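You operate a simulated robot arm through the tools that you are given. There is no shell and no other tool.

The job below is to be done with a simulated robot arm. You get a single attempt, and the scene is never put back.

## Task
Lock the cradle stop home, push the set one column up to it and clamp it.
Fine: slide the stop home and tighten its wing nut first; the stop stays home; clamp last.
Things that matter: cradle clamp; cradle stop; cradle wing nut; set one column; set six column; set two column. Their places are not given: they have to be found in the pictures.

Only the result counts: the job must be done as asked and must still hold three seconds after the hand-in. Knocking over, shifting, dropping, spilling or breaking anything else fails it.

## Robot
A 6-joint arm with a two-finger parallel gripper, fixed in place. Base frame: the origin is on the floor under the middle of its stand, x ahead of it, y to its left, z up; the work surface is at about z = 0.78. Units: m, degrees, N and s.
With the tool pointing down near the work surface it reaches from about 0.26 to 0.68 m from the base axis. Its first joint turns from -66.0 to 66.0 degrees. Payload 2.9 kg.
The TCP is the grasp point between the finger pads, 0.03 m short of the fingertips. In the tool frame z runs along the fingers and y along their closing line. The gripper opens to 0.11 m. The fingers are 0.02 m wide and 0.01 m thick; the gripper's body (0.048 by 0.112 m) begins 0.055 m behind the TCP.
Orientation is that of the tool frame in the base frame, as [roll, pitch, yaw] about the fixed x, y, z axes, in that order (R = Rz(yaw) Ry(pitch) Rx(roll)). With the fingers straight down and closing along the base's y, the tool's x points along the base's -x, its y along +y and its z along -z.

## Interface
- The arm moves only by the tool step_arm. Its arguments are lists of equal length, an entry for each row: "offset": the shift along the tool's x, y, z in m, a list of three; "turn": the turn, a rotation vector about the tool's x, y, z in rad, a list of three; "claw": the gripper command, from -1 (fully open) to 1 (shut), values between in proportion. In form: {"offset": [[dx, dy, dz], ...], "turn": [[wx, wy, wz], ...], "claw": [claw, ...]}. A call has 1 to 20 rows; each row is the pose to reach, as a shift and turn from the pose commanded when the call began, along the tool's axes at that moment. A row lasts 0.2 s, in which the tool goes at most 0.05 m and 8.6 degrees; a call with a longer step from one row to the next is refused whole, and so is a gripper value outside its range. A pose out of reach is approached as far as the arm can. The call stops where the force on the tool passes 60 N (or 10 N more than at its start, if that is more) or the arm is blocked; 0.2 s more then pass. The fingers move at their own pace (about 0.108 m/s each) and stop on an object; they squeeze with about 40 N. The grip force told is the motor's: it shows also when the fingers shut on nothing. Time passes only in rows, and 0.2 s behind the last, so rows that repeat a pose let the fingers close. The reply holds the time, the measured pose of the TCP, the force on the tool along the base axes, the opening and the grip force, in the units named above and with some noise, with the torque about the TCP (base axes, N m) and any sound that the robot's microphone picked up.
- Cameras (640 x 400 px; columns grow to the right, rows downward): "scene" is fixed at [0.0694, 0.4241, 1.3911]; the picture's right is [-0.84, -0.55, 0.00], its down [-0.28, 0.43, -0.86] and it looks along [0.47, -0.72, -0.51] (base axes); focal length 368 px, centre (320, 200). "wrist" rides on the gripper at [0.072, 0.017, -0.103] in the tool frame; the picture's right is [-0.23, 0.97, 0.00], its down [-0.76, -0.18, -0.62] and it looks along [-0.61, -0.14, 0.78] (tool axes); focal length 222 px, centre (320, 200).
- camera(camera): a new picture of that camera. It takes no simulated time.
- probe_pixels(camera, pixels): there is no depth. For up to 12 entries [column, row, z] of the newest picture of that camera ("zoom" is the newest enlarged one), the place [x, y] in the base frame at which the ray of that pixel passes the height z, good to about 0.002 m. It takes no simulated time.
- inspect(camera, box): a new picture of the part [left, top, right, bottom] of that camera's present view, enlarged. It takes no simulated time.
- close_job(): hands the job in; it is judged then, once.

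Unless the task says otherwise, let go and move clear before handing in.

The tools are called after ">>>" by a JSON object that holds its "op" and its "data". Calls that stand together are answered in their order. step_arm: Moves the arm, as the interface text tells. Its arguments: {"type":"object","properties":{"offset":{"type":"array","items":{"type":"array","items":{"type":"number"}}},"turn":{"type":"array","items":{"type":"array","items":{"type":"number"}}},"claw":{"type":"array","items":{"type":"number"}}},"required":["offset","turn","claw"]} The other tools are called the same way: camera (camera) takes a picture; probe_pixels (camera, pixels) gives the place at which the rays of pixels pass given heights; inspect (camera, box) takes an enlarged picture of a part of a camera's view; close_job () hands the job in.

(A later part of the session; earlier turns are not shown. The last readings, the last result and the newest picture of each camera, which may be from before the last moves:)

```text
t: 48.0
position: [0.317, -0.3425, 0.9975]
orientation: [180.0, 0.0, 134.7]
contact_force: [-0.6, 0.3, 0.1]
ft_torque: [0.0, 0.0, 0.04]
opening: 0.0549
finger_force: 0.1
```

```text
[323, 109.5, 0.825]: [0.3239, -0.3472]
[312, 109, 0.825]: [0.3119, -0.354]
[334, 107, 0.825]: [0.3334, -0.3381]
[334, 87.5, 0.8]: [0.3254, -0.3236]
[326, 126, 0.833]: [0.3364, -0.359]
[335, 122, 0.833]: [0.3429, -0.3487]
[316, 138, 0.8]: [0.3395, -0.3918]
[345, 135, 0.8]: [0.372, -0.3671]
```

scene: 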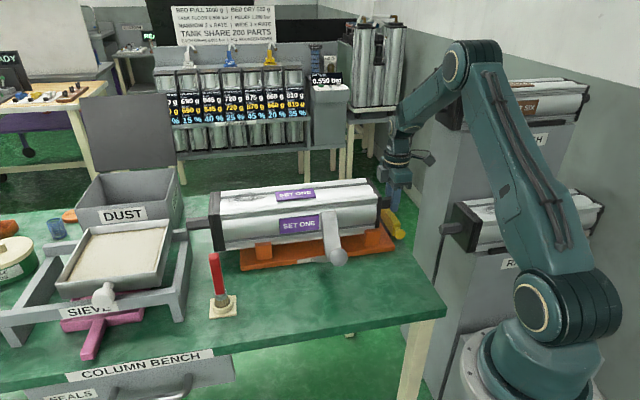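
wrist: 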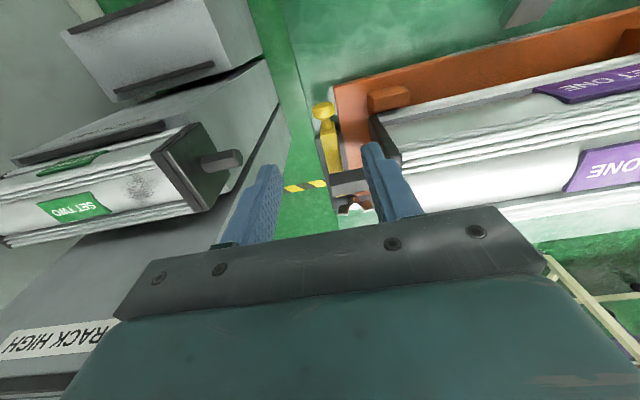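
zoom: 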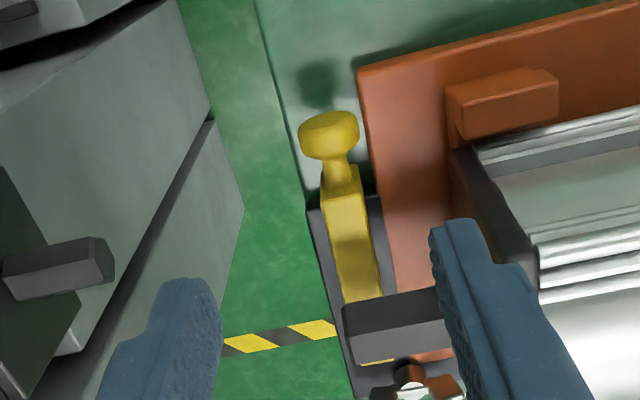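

The knob's center is at about (0.324, -0.347), ~26 mm wide. I lower onto it, with the hand's body just outboard of the column, and close gently.

>>> {"op": "step_arm", "data": {"offset": [[0, 0.0013, 0.04], [0, 0.0013, 0.08], [0, 0.0013, 0.12], [0, 0.0013, 0.145], [0, 0.0013, 0.159]], "turn": [[0, 0, 0], [0, 0, 0], [0, 0, 0], [0, 0, 0], [0, 0, 0]], "claw": [0, 0, 0, 0, 0]}}

>>> {"op": "inspect", "data": {"camera": "wrist", "box": [220, 60, 420, 210]}}

>>> {"op": "inspect", "data": {"camera": "scene", "box": [340, 150, 440, 260]}}

```text
t: 49.2
position: [0.3186, -0.3443, 0.8385]
orientation: [-180.0, 0.1, 134.9]
contact_force: [0.4, -0.6, -1.3]
ft_torque: [-0.02, -0.02, 0.0]
opening: 0.0551
finger_force: 0.1
```

```text
2.67 times, centred on (320, 135) of wrist
```

zoom: 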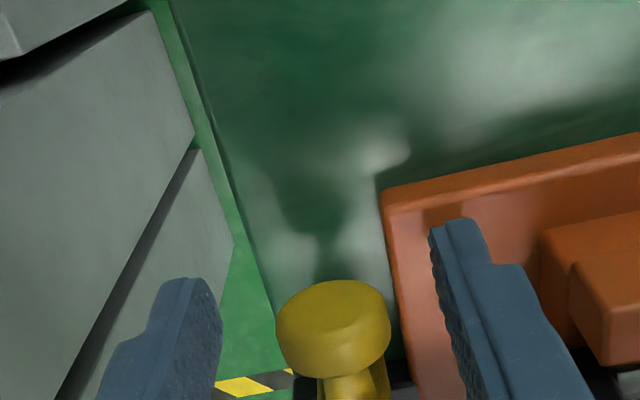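

```text
3.64 times, centred on (390, 205) of scene
```

zoom: 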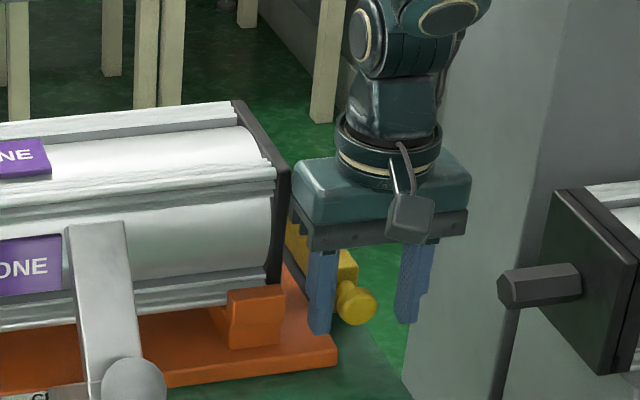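

The knob is centered between the fingers and nothing touches. I close on it.

>>> {"op": "step_arm", "data": {"offset": [[0, 0, 0], [0, 0, 0], [0, 0, 0]], "turn": [[0, 0, 0], [0, 0, 0], [0, 0, 0]], "claw": [0.4, 0.6, 0.7]}}

>>> {"op": "inspect", "data": {"camera": "scene", "box": [360, 180, 420, 260]}}

```text
t: 50.0
position: [0.3185, -0.3431, 0.8383]
orientation: [179.9, 0.0, 134.9]
contact_force: [0.6, -0.5, -3.0]
ft_torque: [-0.11, -0.16, 0.04]
opening: 0.0266
finger_force: 44.6
```

```text
5.00 times, centred on (390, 220) of scene
```

zoom: 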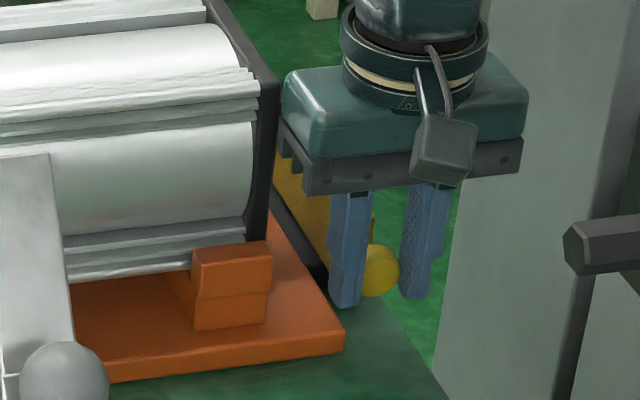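

The knob is gripped (26.6 mm). I draw it outward (-u) 6 mm in small rows and read the force.

>>> {"op": "step_arm", "data": {"offset": [[0, -0.002, 0], [0, -0.004, 0], [0, -0.006, 0]], "turn": [[0, 0, 0], [0, 0, 0], [0, 0, 0]], "claw": [1, 1, 1]}}

```text
t: 50.8
position: [0.3134, -0.3478, 0.8389]
orientation: [180.0, 0.1, 134.9]
contact_force: [8.2, -5.9, -8.4]
ft_torque: [0.4, 0.33, 0.03]
opening: 0.0263
finger_force: 44.9
```

The bar follows with ~1.6 N along its axis, so it's free. I continue outward to find the other end of its travel.

>>> {"op": "step_arm", "data": {"offset": [[0, -0.003, 0], [0, -0.006, 0], [0, -0.009, 0], [0, -0.012, 0]], "turn": [[0, 0, 0], [0, 0, 0], [0, 0, 0], [0, 0, 0]], "claw": [1, 1, 1, 1]}}

>>> {"op": "inspect", "data": {"camera": "scene", "box": [360, 180, 420, 260]}}

```text
t: 51.8
position: [0.312, -0.3487, 0.8385]
orientation: [179.0, 0.1, 135.9]
contact_force: [39.9, 27.5, -6.5]
ft_torque: [0.24, -0.69, 0.32]
opening: 0.0265
finger_force: 45.1
```

```text
5.00 times, centred on (390, 220) of scene
```

zoom: 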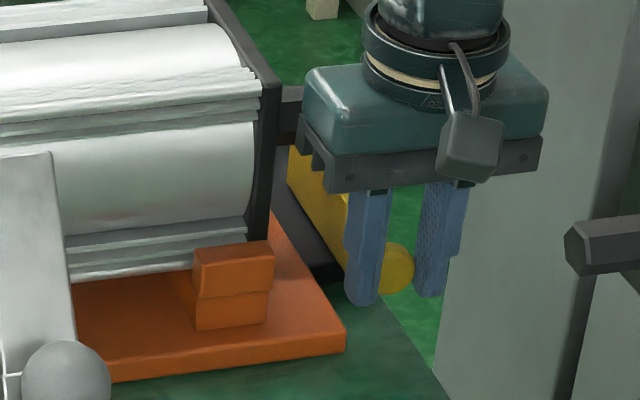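

The bar is blocked outward right at its starting place (48 N), so its start was the outer end and home is indeed the inner end, 12.5 mm in. I push the knob home again and then test at home whether the nut holds it at all.

>>> {"op": "step_arm", "data": {"offset": [[0, 0.006, 0], [0, 0.01, 0], [0, 0.014, 0], [0, 0.018, 0], [0, 0.021, 0], [0, 0.0235, 0], [0, 0.0255, 0]], "turn": [[0, 0, 0], [0, 0, 0], [0, 0, 0], [0, 0, 0], [0, 0, 0], [0, 0, 0], [0, 0, 0]], "claw": [1, 1, 1, 1, 1, 1, 1]}}

>>> {"op": "inspect", "data": {"camera": "scene", "box": [360, 180, 420, 260]}}

```text
t: 53.4
position: [0.3212, -0.3383, 0.8386]
orientation: [-179.8, 0.0, 134.5]
contact_force: [-15.7, -18.6, 0.5]
ft_torque: [-0.43, 0.06, 0.0]
opening: 0.0261
finger_force: 45.2
```

```text
5.00 times, centred on (390, 220) of scene
```

zoom: 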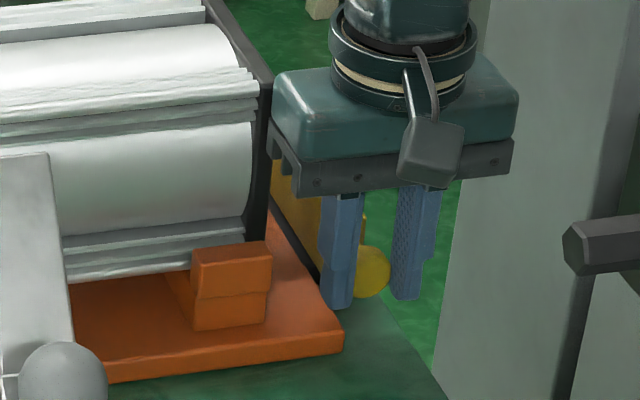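

Home again (24 N block at u ≈ -0.012). Now I back off in small rows to feel whether the nut gives any hold at home.

>>> {"op": "step_arm", "data": {"offset": [[0, -0.002, 0], [0, -0.004, 0]], "turn": [[0, 0, 0], [0, 0, 0]], "claw": [1, 1]}}

>>> {"op": "step_arm", "data": {"offset": [[0, -0.001, 0], [0, -0.002, 0]], "turn": [[0, 0, 0], [0, 0, 0]], "claw": [1, 1]}}

>>> {"op": "step_arm", "data": {"offset": [[0, -0.001, 0], [0, -0.002, 0]], "turn": [[0, 0, 0], [0, 0, 0]], "claw": [1, 1]}}

```text
t: 54.0
position: [0.3205, -0.3393, 0.8387]
orientation: [-180.0, 0.0, 135.0]
contact_force: [-6.3, -7.8, 6.8]
ft_torque: [-0.55, 0.19, -0.28]
opening: 0.026
finger_force: 44.9
```

```text
t: 54.6
position: [0.321, -0.3399, 0.8392]
orientation: [179.8, 0.1, 135.1]
contact_force: [2.5, -0.4, 13.7]
ft_torque: [0.48, 0.0, 0.15]
opening: 0.0262
finger_force: 45.0
```

```text
t: 55.2
position: [0.3171, -0.3424, 0.8396]
orientation: [180.0, 0.1, 134.9]
contact_force: [-1.6, 3.0, 18.3]
ft_torque: [-0.52, -0.7, 0.22]
opening: 0.0261
finger_force: 44.9
```

Backing off 5 mm needed almost no force, so with the nut at its clockwise end nothing holds the bar. I set it home again, then return to the exact viewing pose used before turning, to compare the nut (height and angle) with the earlier picture.

>>> {"op": "step_arm", "data": {"offset": [[0, 0.003, 0], [0, 0.006, 0], [0, 0.008, 0], [0, 0.01, 0], [0, 0.008, 0], [0, 0.008, 0], [0, 0.008, 0], [0, 0.008, -0.04], [0, 0.008, -0.08], [0, 0.008, -0.12], [0, 0.008, -0.16]], "turn": [[0, 0, 0], [0, 0, 0], [0, 0, 0], [0, 0, 0], [0, 0, 0], [0, 0, 0], [0, 0, 0], [0, 0, 0], [0, 0, 0], [0, 0, 0], [0, 0, 0]], "claw": [1, 1, 1, 1, 0.4, 0, 0, 0, 0, 0, 0]}}

>>> {"op": "inspect", "data": {"camera": "scene", "box": [360, 180, 420, 260]}}

>>> {"op": "inspect", "data": {"camera": "wrist", "box": [220, 60, 420, 210]}}

```text
t: 57.6
position: [0.3241, -0.3353, 0.9991]
orientation: [179.9, 0.0, 135.0]
contact_force: [-0.1, 0.4, -0.2]
ft_torque: [0.01, 0.02, 0.01]
opening: 0.055
finger_force: 0.1
```

```text
5.00 times, centred on (390, 220) of scene
```

zoom: 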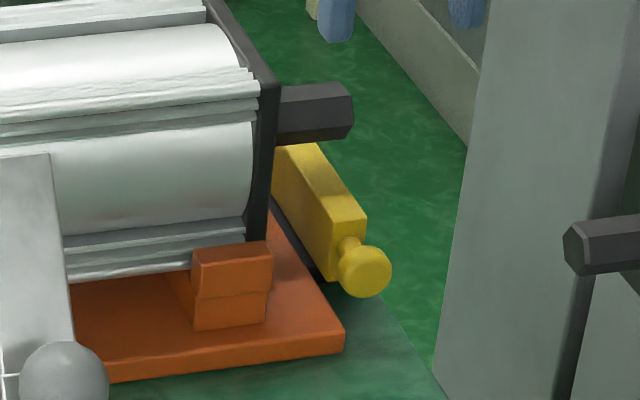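

```text
2.67 times, centred on (320, 135) of wrist
```

zoom: 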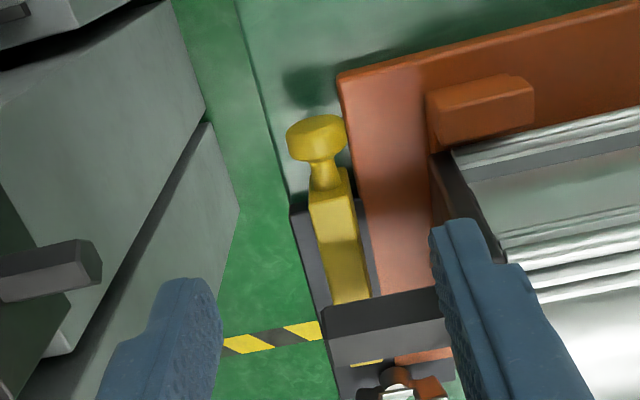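

The bar is home again (knob at (364,271)). I go back to the earlier viewing pose over the wing nut to compare.

>>> {"op": "step_arm", "data": {"offset": [[-0.016, -0.004, -0.005], [-0.032, -0.008, -0.01], [-0.048, -0.012, -0.0176], [-0.064, -0.016, -0.0176], [-0.08, -0.02, -0.0176], [-0.096, -0.025, -0.0176], [-0.112, -0.029, -0.0176], [-0.128, -0.033, -0.0176], [-0.144, -0.037, -0.0176], [-0.16, -0.041, -0.0176], [-0.1785, -0.0457, -0.0176]], "turn": [[0, 0, -0.14], [0, 0, -0.28], [0, 0, -0.42], [0, 0, -0.56], [0, 0, -0.7], [0, 0, -0.84], [0, 0, -0.98], [0, 0, -1.12], [0, 0, -1.26], [0, 0, -1.4], [0, 0, -1.545]], "claw": [-0.5, -1, -1, -1, -1, -1, -1, -1, -1, -1, -1]}}

>>> {"op": "camera", "data": {"camera": "wrist"}}

>>> {"op": "inspect", "data": {"camera": "wrist", "box": [304, 105, 354, 165]}}

>>> {"op": "inspect", "data": {"camera": "wrist", "box": [260, 60, 420, 160]}}

```text
t: 60.0
position: [0.4183, -0.4951, 1.0158]
orientation: [-180.0, 0.0, -136.4]
contact_force: [-0.2, -0.1, -0.1]
ft_torque: [0.03, 0.02, 0.01]
opening: 0.11
finger_force: 0.1
```

```text
taken
```

wrist: 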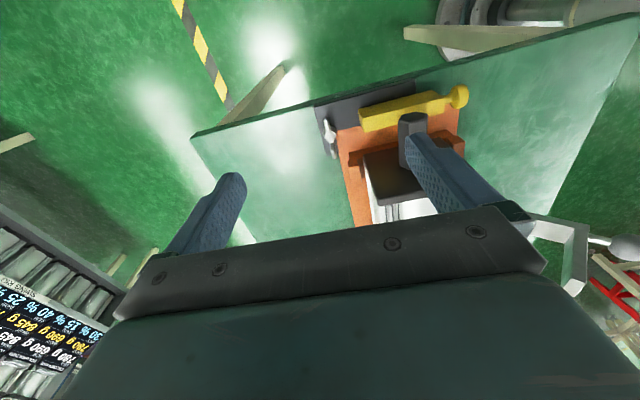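

```text
6.67 times, centred on (329, 135) of wrist
```

zoom: 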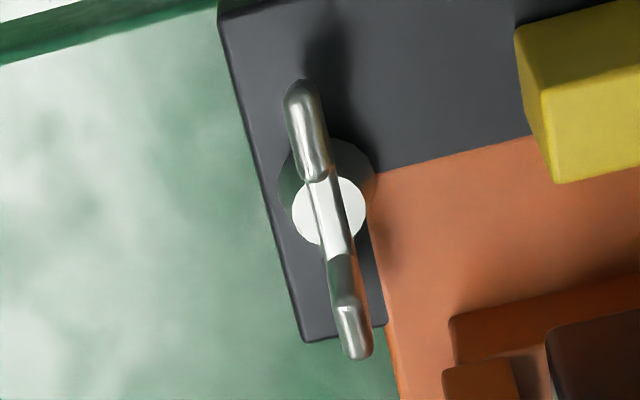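

```text
4.00 times, centred on (340, 110) of wrist
```

zoom: 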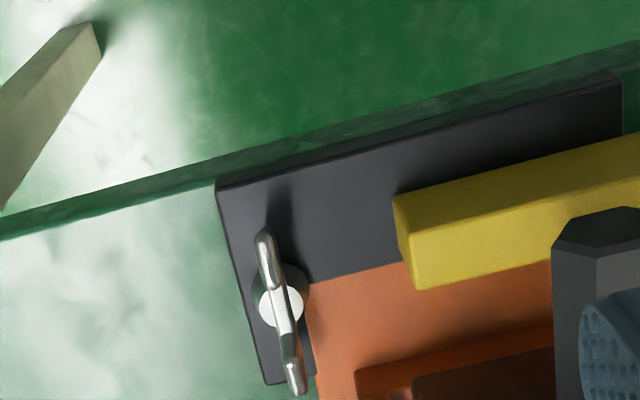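

The nut is at exactly the same angle as at the start (i.e. precisely half a turn) and the same height, so clockwise end gives no hold. To learn which end locks, I'll grip the nut again and turn it counter-clockwise, feeling for limits.

>>> {"op": "step_arm", "data": {"offset": [[-0.027, 0.0007, 0.02], [-0.054, 0.0013, 0.04], [-0.054, 0.0013, 0.08], [-0.054, 0.0013, 0.12], [-0.054, 0.0013, 0.15], [-0.054, 0.0013, 0.173], [-0.054, 0.0013, 0.173], [-0.054, 0.0013, 0.173], [-0.054, 0.0013, 0.173]], "turn": [[0, 0, -0.01], [0, 0, -0.02], [0, 0, -0.02], [0, 0, -0.02], [0, 0, -0.02], [0, 0, -0.02], [0, 0, -0.02], [0, 0, -0.02], [0, 0, -0.02]], "claw": [-0.2, 0.127, 0.127, 0.127, 0.127, 0.127, 0.5, 0.8, 1]}}

>>> {"op": "inspect", "data": {"camera": "wrist", "box": [240, 60, 400, 210]}}

```text
t: 62.0
position: [0.4545, -0.4562, 0.8422]
orientation: [180.0, 0.0, -135.3]
contact_force: [-6.7, 6.6, 0.7]
ft_torque: [-0.42, -0.02, 0.41]
opening: 0.0065
finger_force: 45.1
```

```text
2.67 times, centred on (320, 135) of wrist
```

zoom: 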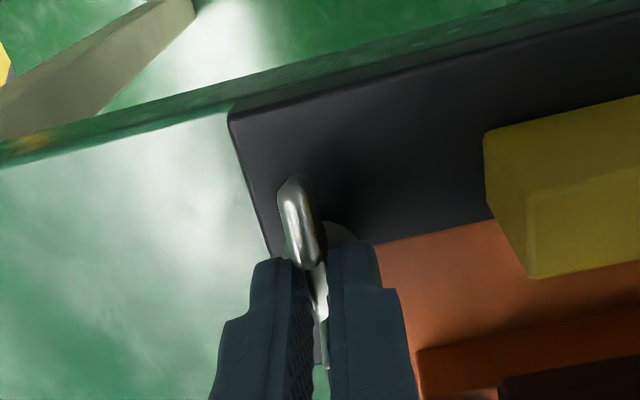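

Gripped again. I turn counter-clockwise 48° and read the torque.

>>> {"op": "step_arm", "data": {"offset": [[0, 0, 0], [0, 0, 0], [0, 0, 0], [0, 0, 0], [0, 0, 0], [0, 0, 0]], "turn": [[0, 0, -0.14], [0, 0, -0.28], [0, 0, -0.42], [0, 0, -0.56], [0, 0, -0.7], [0, 0, -0.84]], "claw": [1, 1, 1, 1, 1, 1]}}

>>> {"op": "inspect", "data": {"camera": "wrist", "box": [240, 60, 400, 210]}}

```text
t: 63.4
position: [0.4567, -0.4582, 0.8434]
orientation: [-179.9, -0.1, -87.2]
contact_force: [5.5, -4.7, -7.6]
ft_torque: [0.5, 0.01, -0.01]
opening: 0.0065
finger_force: 44.9
```

```text
2.67 times, centred on (320, 135) of wrist
```

zoom: 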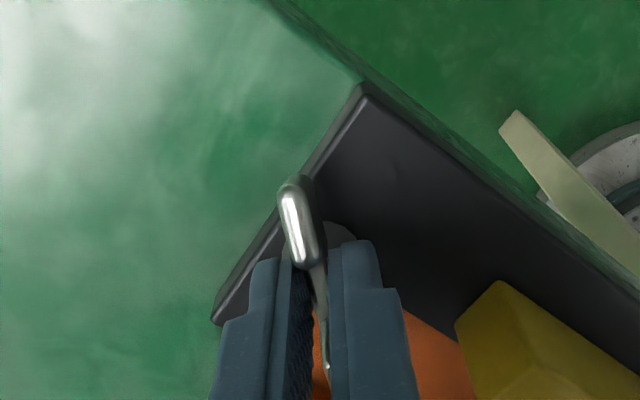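

It turns back freely (torque ~0). I go on counter-clockwise by 40°.

>>> {"op": "step_arm", "data": {"offset": [[0, 0, 0], [0, 0, 0], [0, 0, 0], [0, 0, 0], [0, 0, 0]], "turn": [[0, 0, -0.14], [0, 0, -0.28], [0, 0, -0.42], [0, 0, -0.56], [0, 0, -0.7]], "claw": [1, 1, 1, 1, 1]}}

>>> {"op": "inspect", "data": {"camera": "wrist", "box": [240, 60, 400, 210]}}

>>> {"op": "inspect", "data": {"camera": "scene", "box": [300, 120, 420, 260]}}

```text
t: 64.7
position: [0.4595, -0.4597, 0.842]
orientation: [-178.7, 2.2, -50.0]
contact_force: [-8.3, 0.7, 5.0]
ft_torque: [-0.27, 0.96, 0.04]
opening: 0.007
finger_force: 45.2
out of reach, approached as far as the arm can: row 5
stopped in row 5: the force on the tool passed its limit at 65 N (the readings are from after the stop); the commanded pose is now the measured one
```

```text
2.67 times, centred on (320, 135) of wrist
```

zoom: 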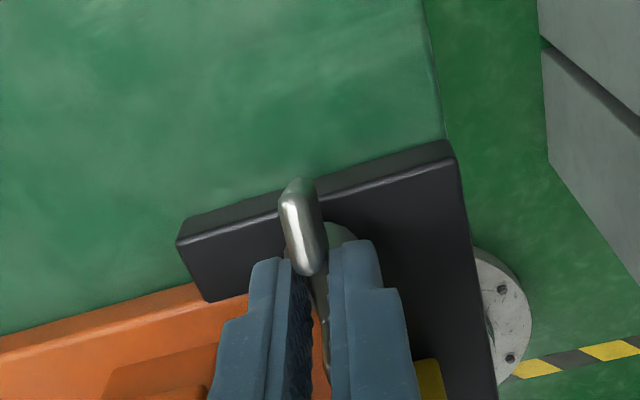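

```text
2.86 times, centred on (360, 190) of scene
```

zoom: 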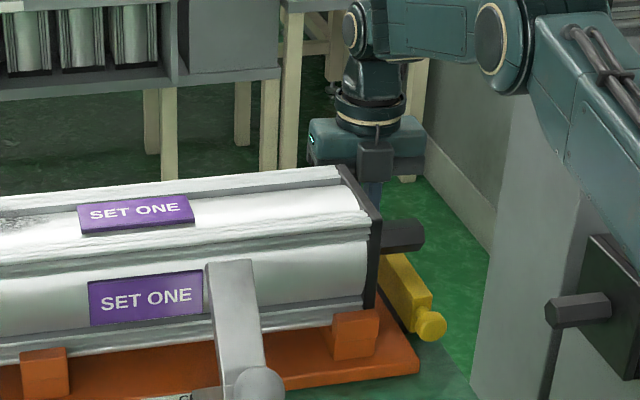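

The wrist's own limit stopped that at yaw -50 (nut now half-way back). I release, lift, swing the hand clockwise to yaw 130, and will continue counter-clockwise with an offset one-finger push that stays clear of the column.

>>> {"op": "step_arm", "data": {"offset": [[0, 0, 0], [0, 0, 0], [0, 0, -0.03], [0, 0, -0.06], [0, 0, -0.1], [0, 0, -0.1], [0, 0, -0.1], [0, 0, -0.1], [0, 0, -0.1], [0, 0, -0.1], [0, 0, -0.1], [0, 0, -0.1], [0, 0, -0.1], [0, 0, -0.1], [0, 0, -0.1], [0, 0, -0.1]], "turn": [[0, 0, 0], [0, 0, 0], [0, 0, 0], [0, 0, 0], [0, 0, 0], [0, 0, 0.14], [0, 0, 0.28], [0, 0, 0.42], [0, 0, 0.56], [0, 0, 0.7], [0, 0, 0.84], [0, 0, 0.98], [0, 0, 1.12], [0, 0, 1.26], [0, 0, 1.4], [0, 0, 1.5]], "claw": [0.5, 0.127, 0.127, 0.127, 0.127, 0.127, 0.127, 0.127, 0.127, 0.127, 0.127, 0.127, 0.127, 0.127, 0.127, 0.127]}}

>>> {"op": "inspect", "data": {"camera": "scene", "box": [360, 180, 420, 260]}}

```text
t: 68.1
position: [0.4594, -0.4635, 0.9421]
orientation: [177.9, 1.4, -135.8]
contact_force: [-0.9, -0.5, -0.7]
ft_torque: [-0.01, 0.02, 0.0]
opening: 0.048
finger_force: 0.1
```

```text
5.00 times, centred on (390, 220) of scene
```

zoom: 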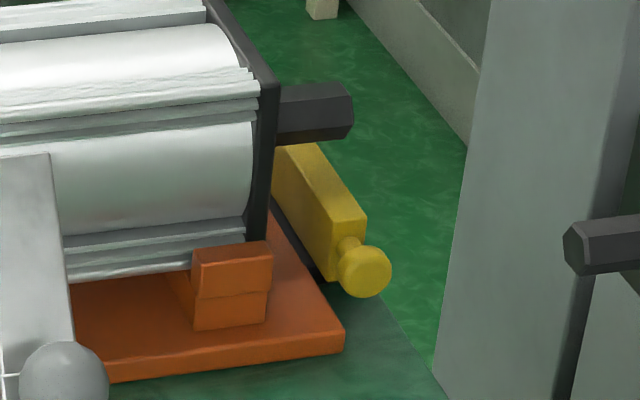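

The bar is still home. I fix the small tilt left from that stop, then finish the swing to yaw 130 above the push start.

>>> {"op": "step_arm", "data": {"offset": [[0, 0, 0], [0, 0, 0]], "turn": [[0.0367, 0.0244, 0], [0.0367, 0.0244, 0]], "claw": [-0.164, -0.164]}}

>>> {"op": "step_arm", "data": {"offset": [[0, 0, 0], [0, 0, 0], [0, 0, 0], [0, 0, 0], [0, 0, 0], [0, 0, 0], [0, 0, 0], [0.003, 0.005, 0], [0.006, 0.01, 0], [0.01, 0.015, 0], [0.014, 0.02, 0], [0.0173, 0.0245, 0]], "turn": [[0, 0, 0.14], [0, 0, 0.28], [0, 0, 0.42], [0, 0, 0.56], [0, 0, 0.7], [0, 0, 0.84], [0, 0, 0.98], [0, 0, 1.12], [0, 0, 1.26], [0, 0, 1.4], [0, 0, 1.53], [0, 0, 1.644]], "claw": [-0.164, -0.164, -0.164, -0.164, -0.164, -0.164, -0.164, -0.164, -0.164, -0.164, -0.164, -0.164]}}

>>> {"op": "camera", "data": {"camera": "wrist"}}

>>> {"op": "inspect", "data": {"camera": "wrist", "box": [240, 60, 440, 210]}}

```text
t: 68.7
position: [0.4599, -0.4645, 0.944]
orientation: [-179.9, -0.1, -135.7]
contact_force: [-0.1, 0.2, -0.1]
ft_torque: [0.05, 0.01, 0.03]
opening: 0.0643
finger_force: 0.0
```

```text
t: 71.3
position: [0.4301, -0.4574, 0.9413]
orientation: [-180.0, 0.2, 130.0]
contact_force: [-0.9, -0.1, 0.0]
ft_torque: [-0.03, 0.03, -0.01]
opening: 0.0641
finger_force: 0.1
```

```text
taken
```

wrist: 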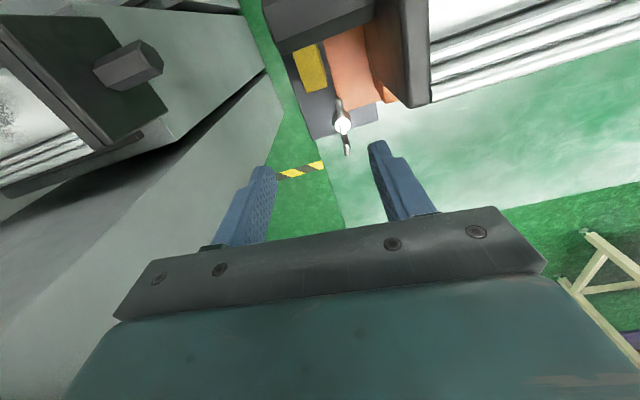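

```text
2.67 times, centred on (340, 135) of wrist
```

zoom: 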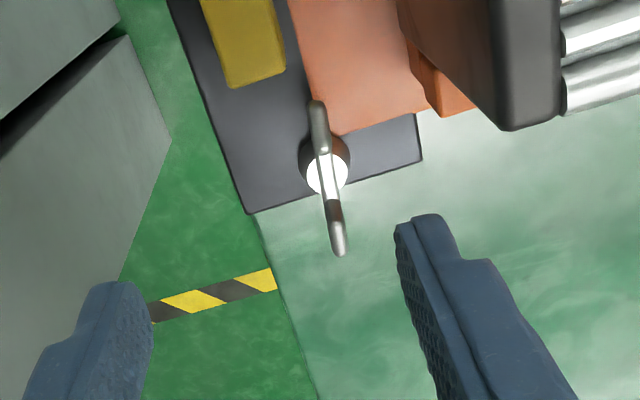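

The hand is at yaw 130 with the wing parallel to the pads (zoom (318,105)-(340,250)). I lower in steps to the wing's height.

>>> {"op": "step_arm", "data": {"offset": [[0, 0, 0.03], [0, 0, 0.06], [0, 0, 0.075]], "turn": [[0, 0, 0], [0, 0, 0], [0, 0, 0]], "claw": [-0.164, -0.164, -0.164]}}

>>> {"op": "inspect", "data": {"camera": "wrist", "box": [240, 60, 440, 210]}}

```text
t: 72.1
position: [0.4301, -0.4588, 0.8665]
orientation: [-180.0, 0.0, 130.1]
contact_force: [-0.3, -0.3, 0.1]
ft_torque: [-0.02, 0.03, 0.0]
opening: 0.064
finger_force: 0.0
```

```text
2.67 times, centred on (340, 135) of wrist
```

zoom: 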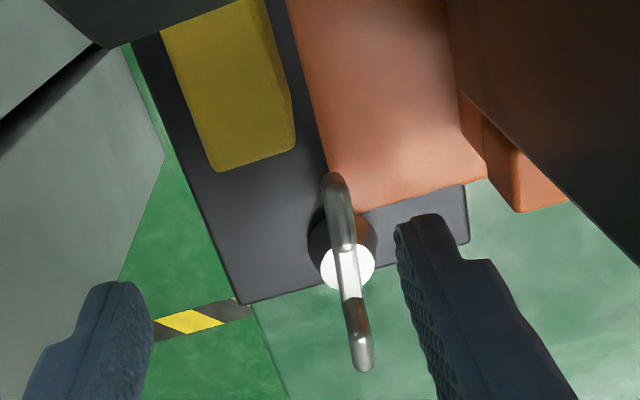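

Finger and wing are placed properly. I lower the last 2.4 cm, close to a 48 mm opening, and orbit 24° counter-clockwise.

>>> {"op": "step_arm", "data": {"offset": [[0, 0, 0.012], [0, 0, 0.0245], [0, 0, 0.0245], [0, 0, 0.0245], [-0.00308, -0.00198, 0.0245], [-0.00641, -0.00352, 0.0245], [-0.00992, -0.00458, 0.0245]], "turn": [[0, 0, 0], [0, 0, 0], [0, 0, 0], [0, 0, 0], [0, 0, -0.14], [0, 0, -0.28], [0, 0, -0.42]], "claw": [-0.164, -0.164, 0.127, 0.127, 0.127, 0.127, 0.127]}}

>>> {"op": "inspect", "data": {"camera": "wrist", "box": [240, 60, 440, 210]}}

```text
t: 73.7
position: [0.4334, -0.4678, 0.8425]
orientation: [-180.0, 0.2, 154.3]
contact_force: [0.2, -0.1, -0.4]
ft_torque: [0.06, -0.06, 0.03]
opening: 0.0486
finger_force: 0.6
```

```text
2.67 times, centred on (340, 135) of wrist
```

zoom: 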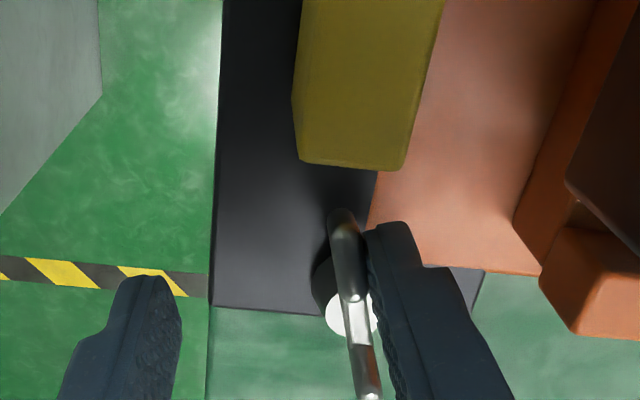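

The wing follows flush with the finger. I continue 40° counter-clockwise.

>>> {"op": "step_arm", "data": {"offset": [[-0.00308, -0.00198, 0], [-0.00641, -0.00352, 0], [-0.00992, -0.00458, 0], [-0.01356, -0.00513, 0], [-0.01722, -0.00517, 0]], "turn": [[0, 0, -0.14], [0, 0, -0.28], [0, 0, -0.42], [0, 0, -0.56], [0, 0, -0.7]], "claw": [0.127, 0.127, 0.127, 0.127, 0.127]}}

>>> {"op": "inspect", "data": {"camera": "wrist", "box": [240, 60, 440, 210]}}

```text
t: 74.9
position: [0.4465, -0.4797, 0.8419]
orientation: [-179.8, 0.0, -165.4]
contact_force: [-0.4, 2.0, 0.1]
ft_torque: [0.07, 0.0, 0.04]
opening: 0.0489
finger_force: 0.9
```

```text
2.67 times, centred on (340, 135) of wrist
```

zoom: 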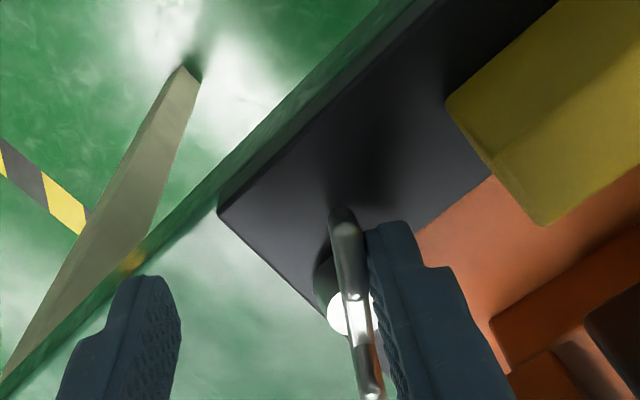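

The wing is now 30° short of its starting angle. I continue 40° counter-clockwise; if the start was an end stop, I should feel it.

>>> {"op": "step_arm", "data": {"offset": [[-0.00308, -0.00198, 0], [-0.00641, -0.00352, 0], [-0.00992, -0.00458, 0], [-0.01356, -0.00513, 0], [-0.01722, -0.00517, 0]], "turn": [[0, 0, -0.14], [0, 0, -0.28], [0, 0, -0.42], [0, 0, -0.56], [0, 0, -0.7]], "claw": [0.127, 0.127, 0.127, 0.127, 0.127]}}

>>> {"op": "inspect", "data": {"camera": "wrist", "box": [240, 60, 440, 210]}}

```text
t: 76.1
position: [0.4641, -0.4823, 0.8426]
orientation: [-179.8, 0.0, -125.5]
contact_force: [-4.1, 0.8, 0.0]
ft_torque: [0.11, 0.12, 0.0]
opening: 0.0501
finger_force: 1.7
```

```text
2.67 times, centred on (340, 135) of wrist
```

zoom: 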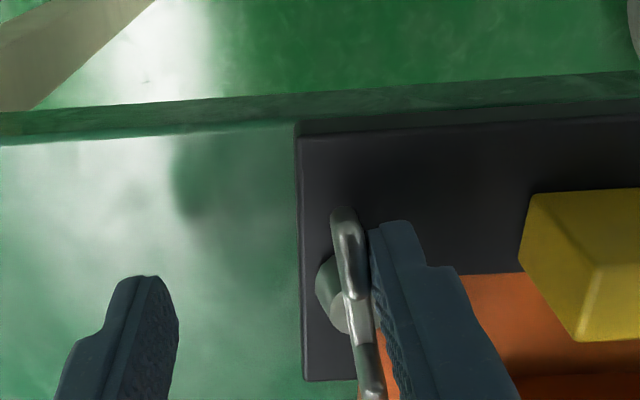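

The nut passes its starting angle without any stop, so its range goes further counter-clockwise. I carry on another 40° and watch for resistance.

>>> {"op": "step_arm", "data": {"offset": [[-0.00308, -0.00198, 0], [-0.00641, -0.00352, 0], [-0.00992, -0.00458, 0], [-0.01356, -0.00513, 0], [-0.01722, -0.00517, 0]], "turn": [[0, 0, -0.14], [0, 0, -0.28], [0, 0, -0.42], [0, 0, -0.56], [0, 0, -0.7]], "claw": [0.127, 0.127, 0.127, 0.127, 0.127]}}

>>> {"op": "inspect", "data": {"camera": "wrist", "box": [240, 60, 440, 210]}}

>>> {"op": "inspect", "data": {"camera": "scene", "box": [360, 180, 420, 260]}}

```text
t: 77.3
position: [0.4784, -0.471, 0.8425]
orientation: [-179.9, -0.1, -85.3]
contact_force: [-3.0, -0.8, -1.6]
ft_torque: [-0.05, 0.08, 0.04]
opening: 0.05
finger_force: 2.1
```

```text
2.67 times, centred on (340, 135) of wrist
```

zoom: 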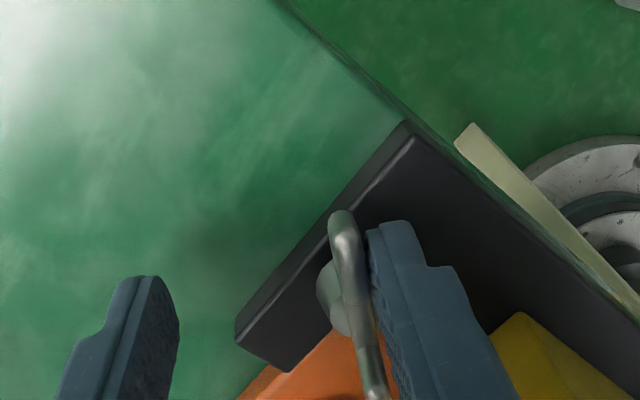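

```text
5.00 times, centred on (390, 220) of scene
```

zoom: 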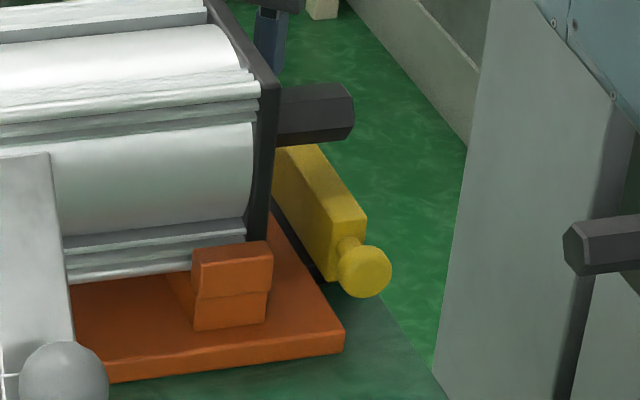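

Still turning easily, 40° past the start, with the bar home. I turn the last 24° this wrist range allows.

>>> {"op": "step_arm", "data": {"offset": [[-0.00308, -0.00198, 0], [-0.00641, -0.00352, 0], [-0.00992, -0.00458, 0]], "turn": [[0, 0, -0.14], [0, 0, -0.28], [0, 0, -0.42]], "claw": [0.127, 0.127, 0.127]}}

>>> {"op": "inspect", "data": {"camera": "wrist", "box": [240, 60, 440, 210]}}

```text
t: 78.1
position: [0.4832, -0.4611, 0.8434]
orientation: [-179.9, -0.2, -61.2]
contact_force: [-2.6, -2.1, 1.0]
ft_torque: [-0.01, 0.08, 0.01]
opening: 0.0495
finger_force: 1.7
```

```text
2.67 times, centred on (340, 135) of wrist
```

zoom: 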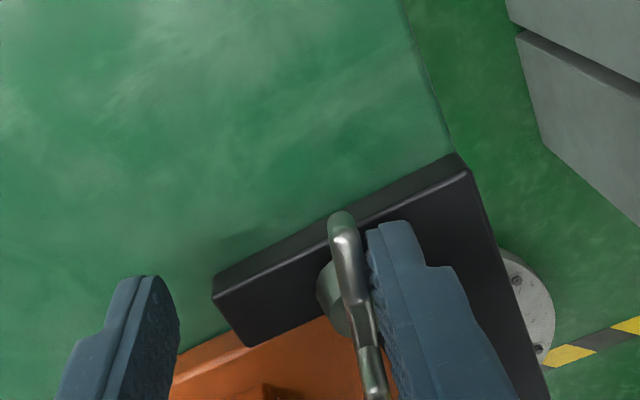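

The nut is about 74° past its start, still easy. For the next stroke I lift, swing the hand clockwise to yaw 135 and place the finger behind the other wing.

>>> {"op": "step_arm", "data": {"offset": [[0, -0.003, 0], [0, -0.003, -0.03], [0, -0.003, -0.06], [0, -0.003, -0.1], [0, -0.003, -0.1], [0, -0.003, -0.1], [0, -0.003, -0.1], [0, -0.003, -0.1], [0, -0.003, -0.1], [0, -0.003, -0.1], [0, -0.003, -0.1], [0, -0.003, -0.1], [0, -0.003, -0.1], [0, -0.003, -0.1]], "turn": [[0, 0, 0], [0, 0, 0], [0, 0, 0], [0, 0, 0], [0, 0, 0.14], [0, 0, 0.28], [0, 0, 0.42], [0, 0, 0.56], [0, 0, 0.7], [0, 0, 0.84], [0, 0, 0.98], [0, 0, 1.12], [0, 0, 1.26], [0, 0, 1.4]], "claw": [-0.1, -0.27, -0.27, -0.27, -0.27, -0.27, -0.27, -0.27, -0.27, -0.27, -0.27, -0.27, -0.27, -0.27]}}

```text
t: 81.1
position: [0.4854, -0.4586, 0.9423]
orientation: [-179.9, 0.0, -141.8]
contact_force: [-0.5, 0.1, 1.0]
ft_torque: [-0.01, -0.01, 0.0]
opening: 0.0701
finger_force: 0.0
```

Half-way round; I complete the swing to yaw 135 and move above the next push place.

>>> {"op": "step_arm", "data": {"offset": [[0.004, 0.003, 0], [0.008, 0.006, 0], [0.012, 0.009, 0], [0.016, 0.012, 0], [0.02, 0.015, 0], [0.024, 0.018, 0], [0.028, 0.021, 0], [0.032, 0.024, 0], [0.036, 0.027, 0], [0.04, 0.03, 0], [0.0444, 0.0328, 0]], "turn": [[0, 0, 0.14], [0, 0, 0.28], [0, 0, 0.42], [0, 0, 0.56], [0, 0, 0.7], [0, 0, 0.84], [0, 0, 0.98], [0, 0, 1.12], [0, 0, 1.25], [0, 0, 1.36], [0, 0, 1.452]], "claw": [-0.27, -0.27, -0.27, -0.27, -0.27, -0.27, -0.27, -0.27, -0.27, -0.27, -0.27]}}

>>> {"op": "camera", "data": {"camera": "wrist"}}

>>> {"op": "inspect", "data": {"camera": "wrist", "box": [240, 60, 440, 210]}}

```text
t: 83.5
position: [0.43, -0.4605, 0.9436]
orientation: [180.0, 0.1, 135.1]
contact_force: [0.0, -1.1, 0.9]
ft_torque: [-0.02, 0.0, -0.01]
opening: 0.0696
finger_force: 0.1
```

```text
taken
```

wrist: 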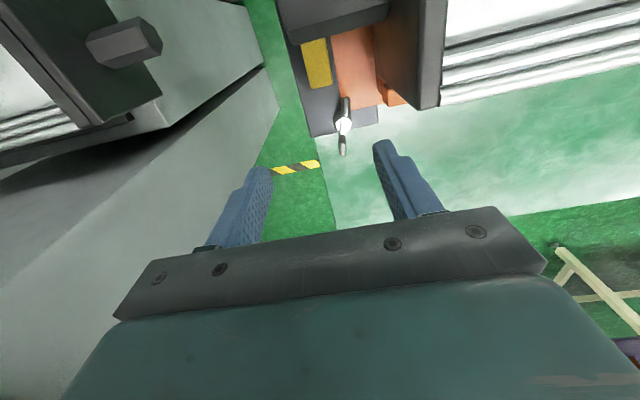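

```text
2.67 times, centred on (340, 135) of wrist
```

zoom: 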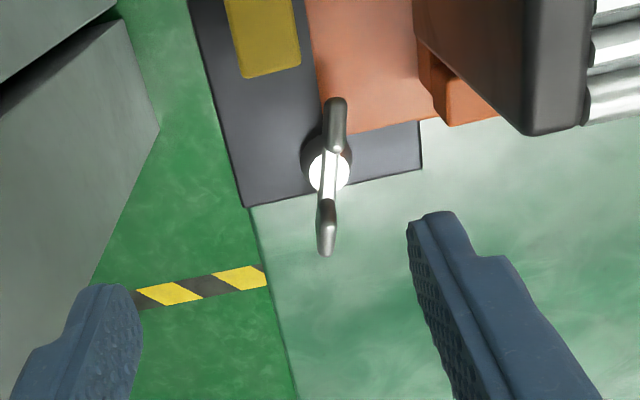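

The wing lies tilted 16° (zoom (338,100)-(325,255)), with the finger to its right. I lower in two stages.

>>> {"op": "step_arm", "data": {"offset": [[0, 0, 0.03], [0, 0, 0.06], [0, 0, 0.077]], "turn": [[0, 0, 0], [0, 0, 0], [0, 0, 0]], "claw": [-0.27, -0.27, -0.27]}}

>>> {"op": "inspect", "data": {"camera": "wrist", "box": [240, 60, 440, 210]}}

```text
t: 84.3
position: [0.4309, -0.4601, 0.8669]
orientation: [-180.0, 0.1, 135.2]
contact_force: [-0.5, 0.3, -0.8]
ft_torque: [0.05, 0.0, -0.02]
opening: 0.0698
finger_force: 0.1
```

```text
2.67 times, centred on (340, 135) of wrist
```

zoom: 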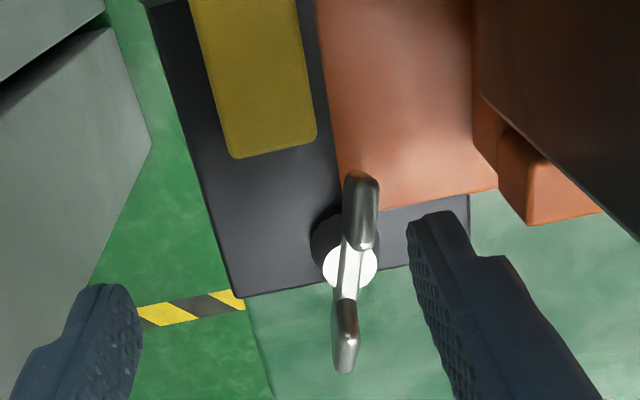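

All clear. I lower to wing height, close to 48 mm, and orbit 40° counter-clockwise.

>>> {"op": "step_arm", "data": {"offset": [[0, 0, 0.012], [0, 0, 0.0245], [0, 0, 0.0245], [0, 0, 0.0245], [-0.00308, -0.00198, 0.0245], [-0.00641, -0.00352, 0.0245], [-0.00992, -0.00458, 0.0245], [-0.01356, -0.00513, 0.0245], [-0.01722, -0.00517, 0.0245]], "turn": [[0, 0, 0], [0, 0, 0], [0, 0, 0], [0, 0, 0], [0, 0, -0.14], [0, 0, -0.28], [0, 0, -0.42], [0, 0, -0.56], [0, 0, -0.7]], "claw": [-0.27, -0.27, 0.0, 0.127, 0.127, 0.127, 0.127, 0.127, 0.127]}}

>>> {"op": "inspect", "data": {"camera": "wrist", "box": [240, 60, 440, 210]}}

```text
t: 86.3
position: [0.4389, -0.4755, 0.8407]
orientation: [-179.8, 0.1, 175.4]
contact_force: [0.9, 3.9, 1.7]
ft_torque: [0.09, -0.01, 0.05]
opening: 0.0496
finger_force: 1.6
```

```text
2.67 times, centred on (340, 135) of wrist
```

zoom: 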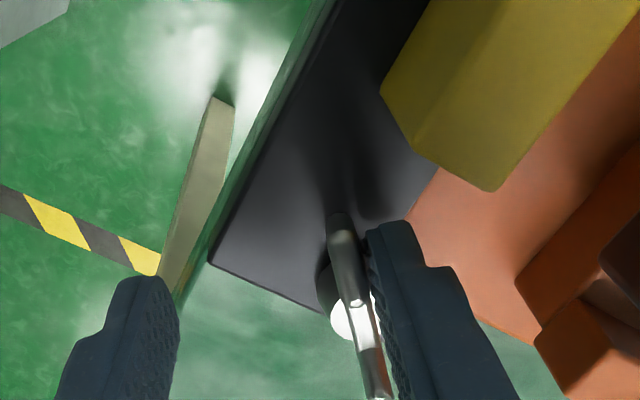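

The nut is now ~130° past the start. I continue 40° and watch for a stop near 180°.

>>> {"op": "step_arm", "data": {"offset": [[-0.00308, -0.00198, 0], [-0.00641, -0.00352, 0], [-0.00992, -0.00458, 0], [-0.01356, -0.00513, 0], [-0.01722, -0.00517, 0]], "turn": [[0, 0, -0.14], [0, 0, -0.28], [0, 0, -0.42], [0, 0, -0.56], [0, 0, -0.7]], "claw": [0.127, 0.127, 0.127, 0.127, 0.127]}}

>>> {"op": "inspect", "data": {"camera": "wrist", "box": [240, 60, 440, 210]}}

```text
t: 87.5
position: [0.4562, -0.4828, 0.8407]
orientation: [-179.8, -0.1, -144.5]
contact_force: [-2.9, 1.7, 0.0]
ft_torque: [0.06, 0.03, 0.08]
opening: 0.0497
finger_force: 1.3
```

```text
2.67 times, centred on (340, 135) of wrist
```

zoom: 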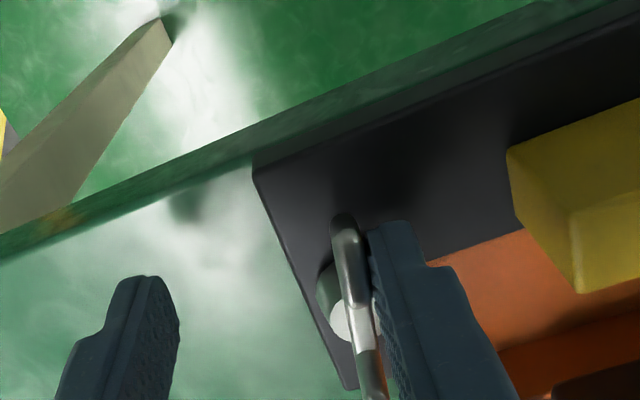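

About 171° past start. I turn a further 24° in small rows to find any stop.

>>> {"op": "step_arm", "data": {"offset": [[-0.00308, -0.00198, 0], [-0.00641, -0.00352, 0], [-0.00992, -0.00458, 0]], "turn": [[0, 0, -0.14], [0, 0, -0.28], [0, 0, -0.42]], "claw": [0.127, 0.127, 0.127]}}

>>> {"op": "inspect", "data": {"camera": "wrist", "box": [240, 60, 440, 210]}}

>>> {"op": "inspect", "data": {"camera": "scene", "box": [360, 180, 420, 260]}}

```text
t: 88.3
position: [0.4653, -0.4788, 0.8398]
orientation: [179.7, 0.1, -120.4]
contact_force: [-14.1, 16.8, 1.4]
ft_torque: [0.2, 0.18, -0.41]
opening: 0.0579
finger_force: 10.2
```

```text
2.67 times, centred on (340, 135) of wrist
```

zoom: 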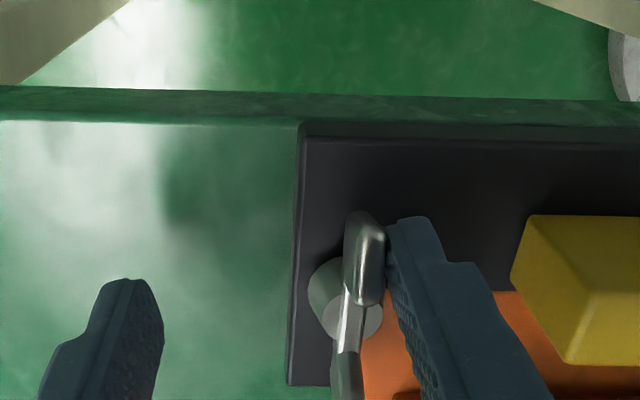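

```text
5.00 times, centred on (390, 220) of scene
```

zoom: 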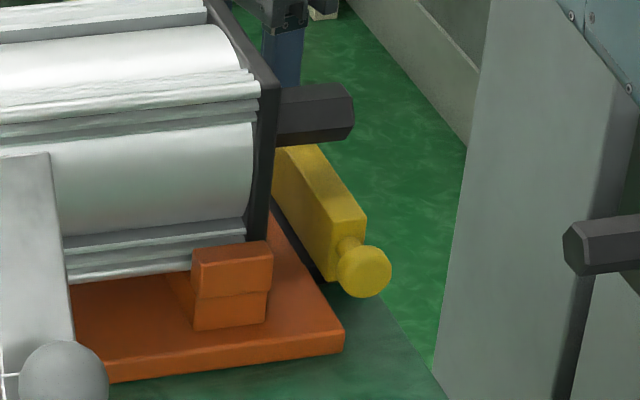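

Now it's firmly blocked (22 N, wing lagging), so the counter-clockwise end is half a turn from start too. I back off, lift, and return to the knob to test whether the bar is held now.

>>> {"op": "step_arm", "data": {"offset": [[0, 0.005, 0], [0, 0.005, -0.04], [0, 0.005, -0.08], [0, 0.005, -0.12], [0, 0.005, -0.15], [-0.004, 0.02, -0.15], [-0.008, 0.036, -0.15], [-0.012, 0.052, -0.15], [-0.016, 0.068, -0.15], [-0.02, 0.084, -0.15], [-0.024, 0.1, -0.15], [-0.028, 0.116, -0.15], [-0.032, 0.132, -0.15], [-0.036, 0.148, -0.15], [-0.04, 0.164, -0.15], [-0.043, 0.18, -0.15], [-0.0471, 0.195, -0.15], [-0.0471, 0.195, -0.15]], "turn": [[0, 0, 0], [0, 0, 0], [0, 0, 0], [0, 0, 0], [0, 0, 0.14], [0, 0, 0.28], [0, 0, 0.42], [0, 0, 0.56], [0, 0, 0.7], [0, 0, 0.84], [0, 0, 0.98], [0, 0, 1.12], [0, 0, 1.26], [0, 0, 1.4], [0, 0, 1.54], [0, 0, 1.68], [0, 0, 1.79], [0, 0, 1.826]], "claw": [0, 0, 0, 0, 0, 0, 0, 0, 0, 0, 0, 0, 0, 0, 0, 0, 0, 0]}}

>>> {"op": "inspect", "data": {"camera": "wrist", "box": [220, 60, 420, 210]}}

```text
t: 92.1
position: [0.3221, -0.341, 0.9919]
orientation: [180.0, 0.1, 134.7]
contact_force: [0.8, 0.2, 0.8]
ft_torque: [0.04, 0.0, 0.01]
opening: 0.0549
finger_force: 0.0
```

```text
2.67 times, centred on (320, 135) of wrist
```

zoom: 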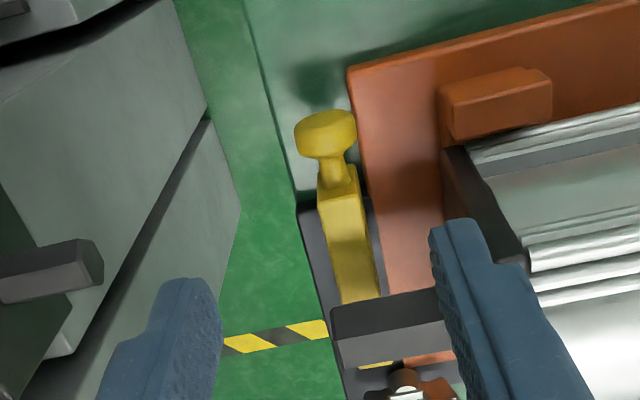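

Over the knob again. I lower and grip it as before.

>>> {"op": "step_arm", "data": {"offset": [[0.0015, 0, 0.04], [0.0015, 0, 0.08], [0.0015, 0, 0.12], [0.0015, 0, 0.1534], [0.0015, 0, 0.1534], [0.0015, 0, 0.1534], [0.0015, 0, 0.1534]], "turn": [[0, 0, 0], [0, 0, 0], [0, 0, 0], [0, 0, 0], [0, 0, 0], [0, 0, 0], [0, 0, 0]], "claw": [0, 0, 0, 0, 0.4, 0.6, 0.8]}}

```text
t: 93.7
position: [0.3207, -0.3395, 0.837]
orientation: [180.0, 0.1, 134.9]
contact_force: [1.4, 0.2, -4.9]
ft_torque: [-0.33, -0.37, -0.07]
opening: 0.0264
finger_force: 45.1
```

The knob is gripped with little side load. I pull outward (-u) in 1 mm rows, reading the force.

>>> {"op": "step_arm", "data": {"offset": [[0, -0.001, 0], [0, -0.002, 0]], "turn": [[0, 0, 0], [0, 0, 0]], "claw": [1, 1]}}

>>> {"op": "step_arm", "data": {"offset": [[0, -0.001, 0], [0, -0.002, 0]], "turn": [[0, 0, 0], [0, 0, 0]], "claw": [1, 1]}}

```text
t: 94.3
position: [0.3205, -0.342, 0.8371]
orientation: [-180.0, 0.1, 134.9]
contact_force: [2.0, -2.0, -6.0]
ft_torque: [-0.09, -0.11, 0.02]
opening: 0.0263
finger_force: 45.1
```

```text
t: 94.9
position: [0.3185, -0.3434, 0.8377]
orientation: [179.9, 0.0, 134.9]
contact_force: [5.0, -3.5, -3.3]
ft_torque: [0.55, 0.52, 0.02]
opening: 0.0265
finger_force: 45.5
```

Even with the nut at its counter-clockwise end the pull needs only ~1 N. I check by picture whether the bar really moved with the hand.

>>> {"op": "inspect", "data": {"camera": "scene", "box": [360, 180, 420, 260]}}

>>> {"op": "inspect", "data": {"camera": "wrist", "box": [220, 100, 420, 230]}}

```text
5.00 times, centred on (390, 220) of scene
```

zoom: 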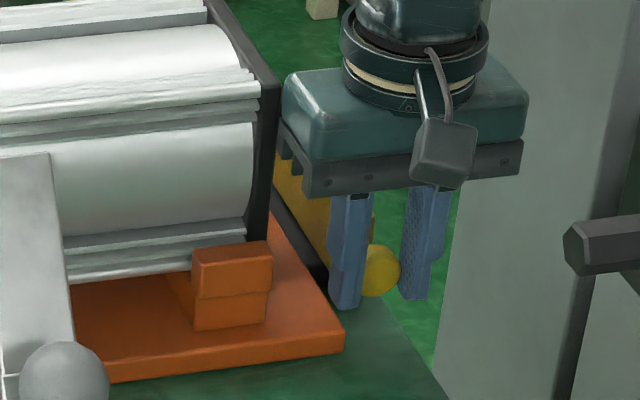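

```text
3.08 times, centred on (320, 165) of wrist
```

zoom: 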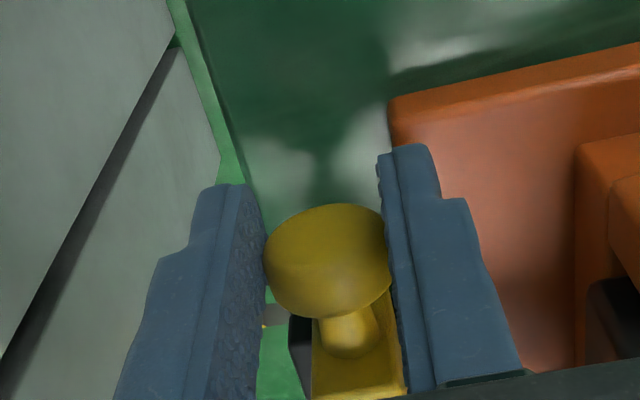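

The bar did move out 5 mm. I push it home once more, release, and look straight down at it to see what it actually stops against.

>>> {"op": "step_arm", "data": {"offset": [[0, 0.003, 0], [0, 0.006, 0], [0, 0.009, 0], [0, 0.009, 0]], "turn": [[0, 0, 0], [0, 0, 0], [0, 0, 0], [0, 0, 0]], "claw": [1, 1, 1, 1]}}

>>> {"op": "inspect", "data": {"camera": "wrist", "box": [220, 100, 420, 230]}}

>>> {"op": "inspect", "data": {"camera": "scene", "box": [365, 195, 405, 225]}}

```text
t: 95.9
position: [0.3208, -0.3393, 0.838]
orientation: [-179.5, 0.2, 134.4]
contact_force: [-19.8, -21.8, 6.7]
ft_torque: [-0.14, 0.16, -0.18]
opening: 0.0261
finger_force: 45.1
```

```text
3.08 times, centred on (320, 165) of wrist
```

zoom: 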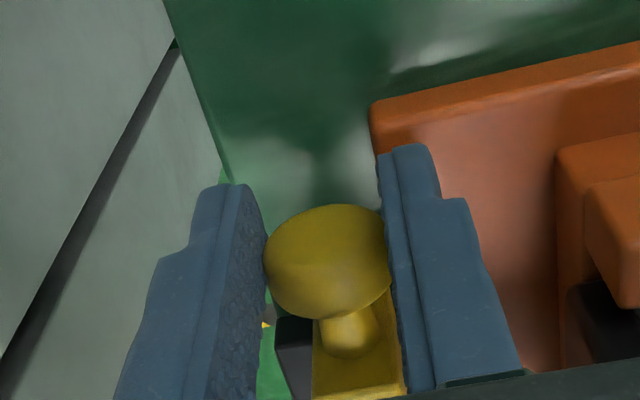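

```text
13.33 times, centred on (385, 210) of scene
```

zoom: 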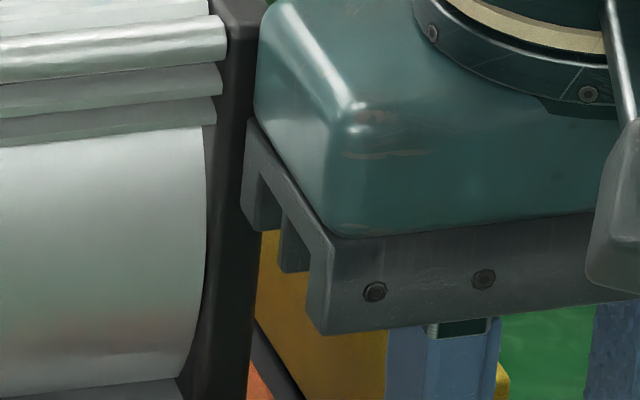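

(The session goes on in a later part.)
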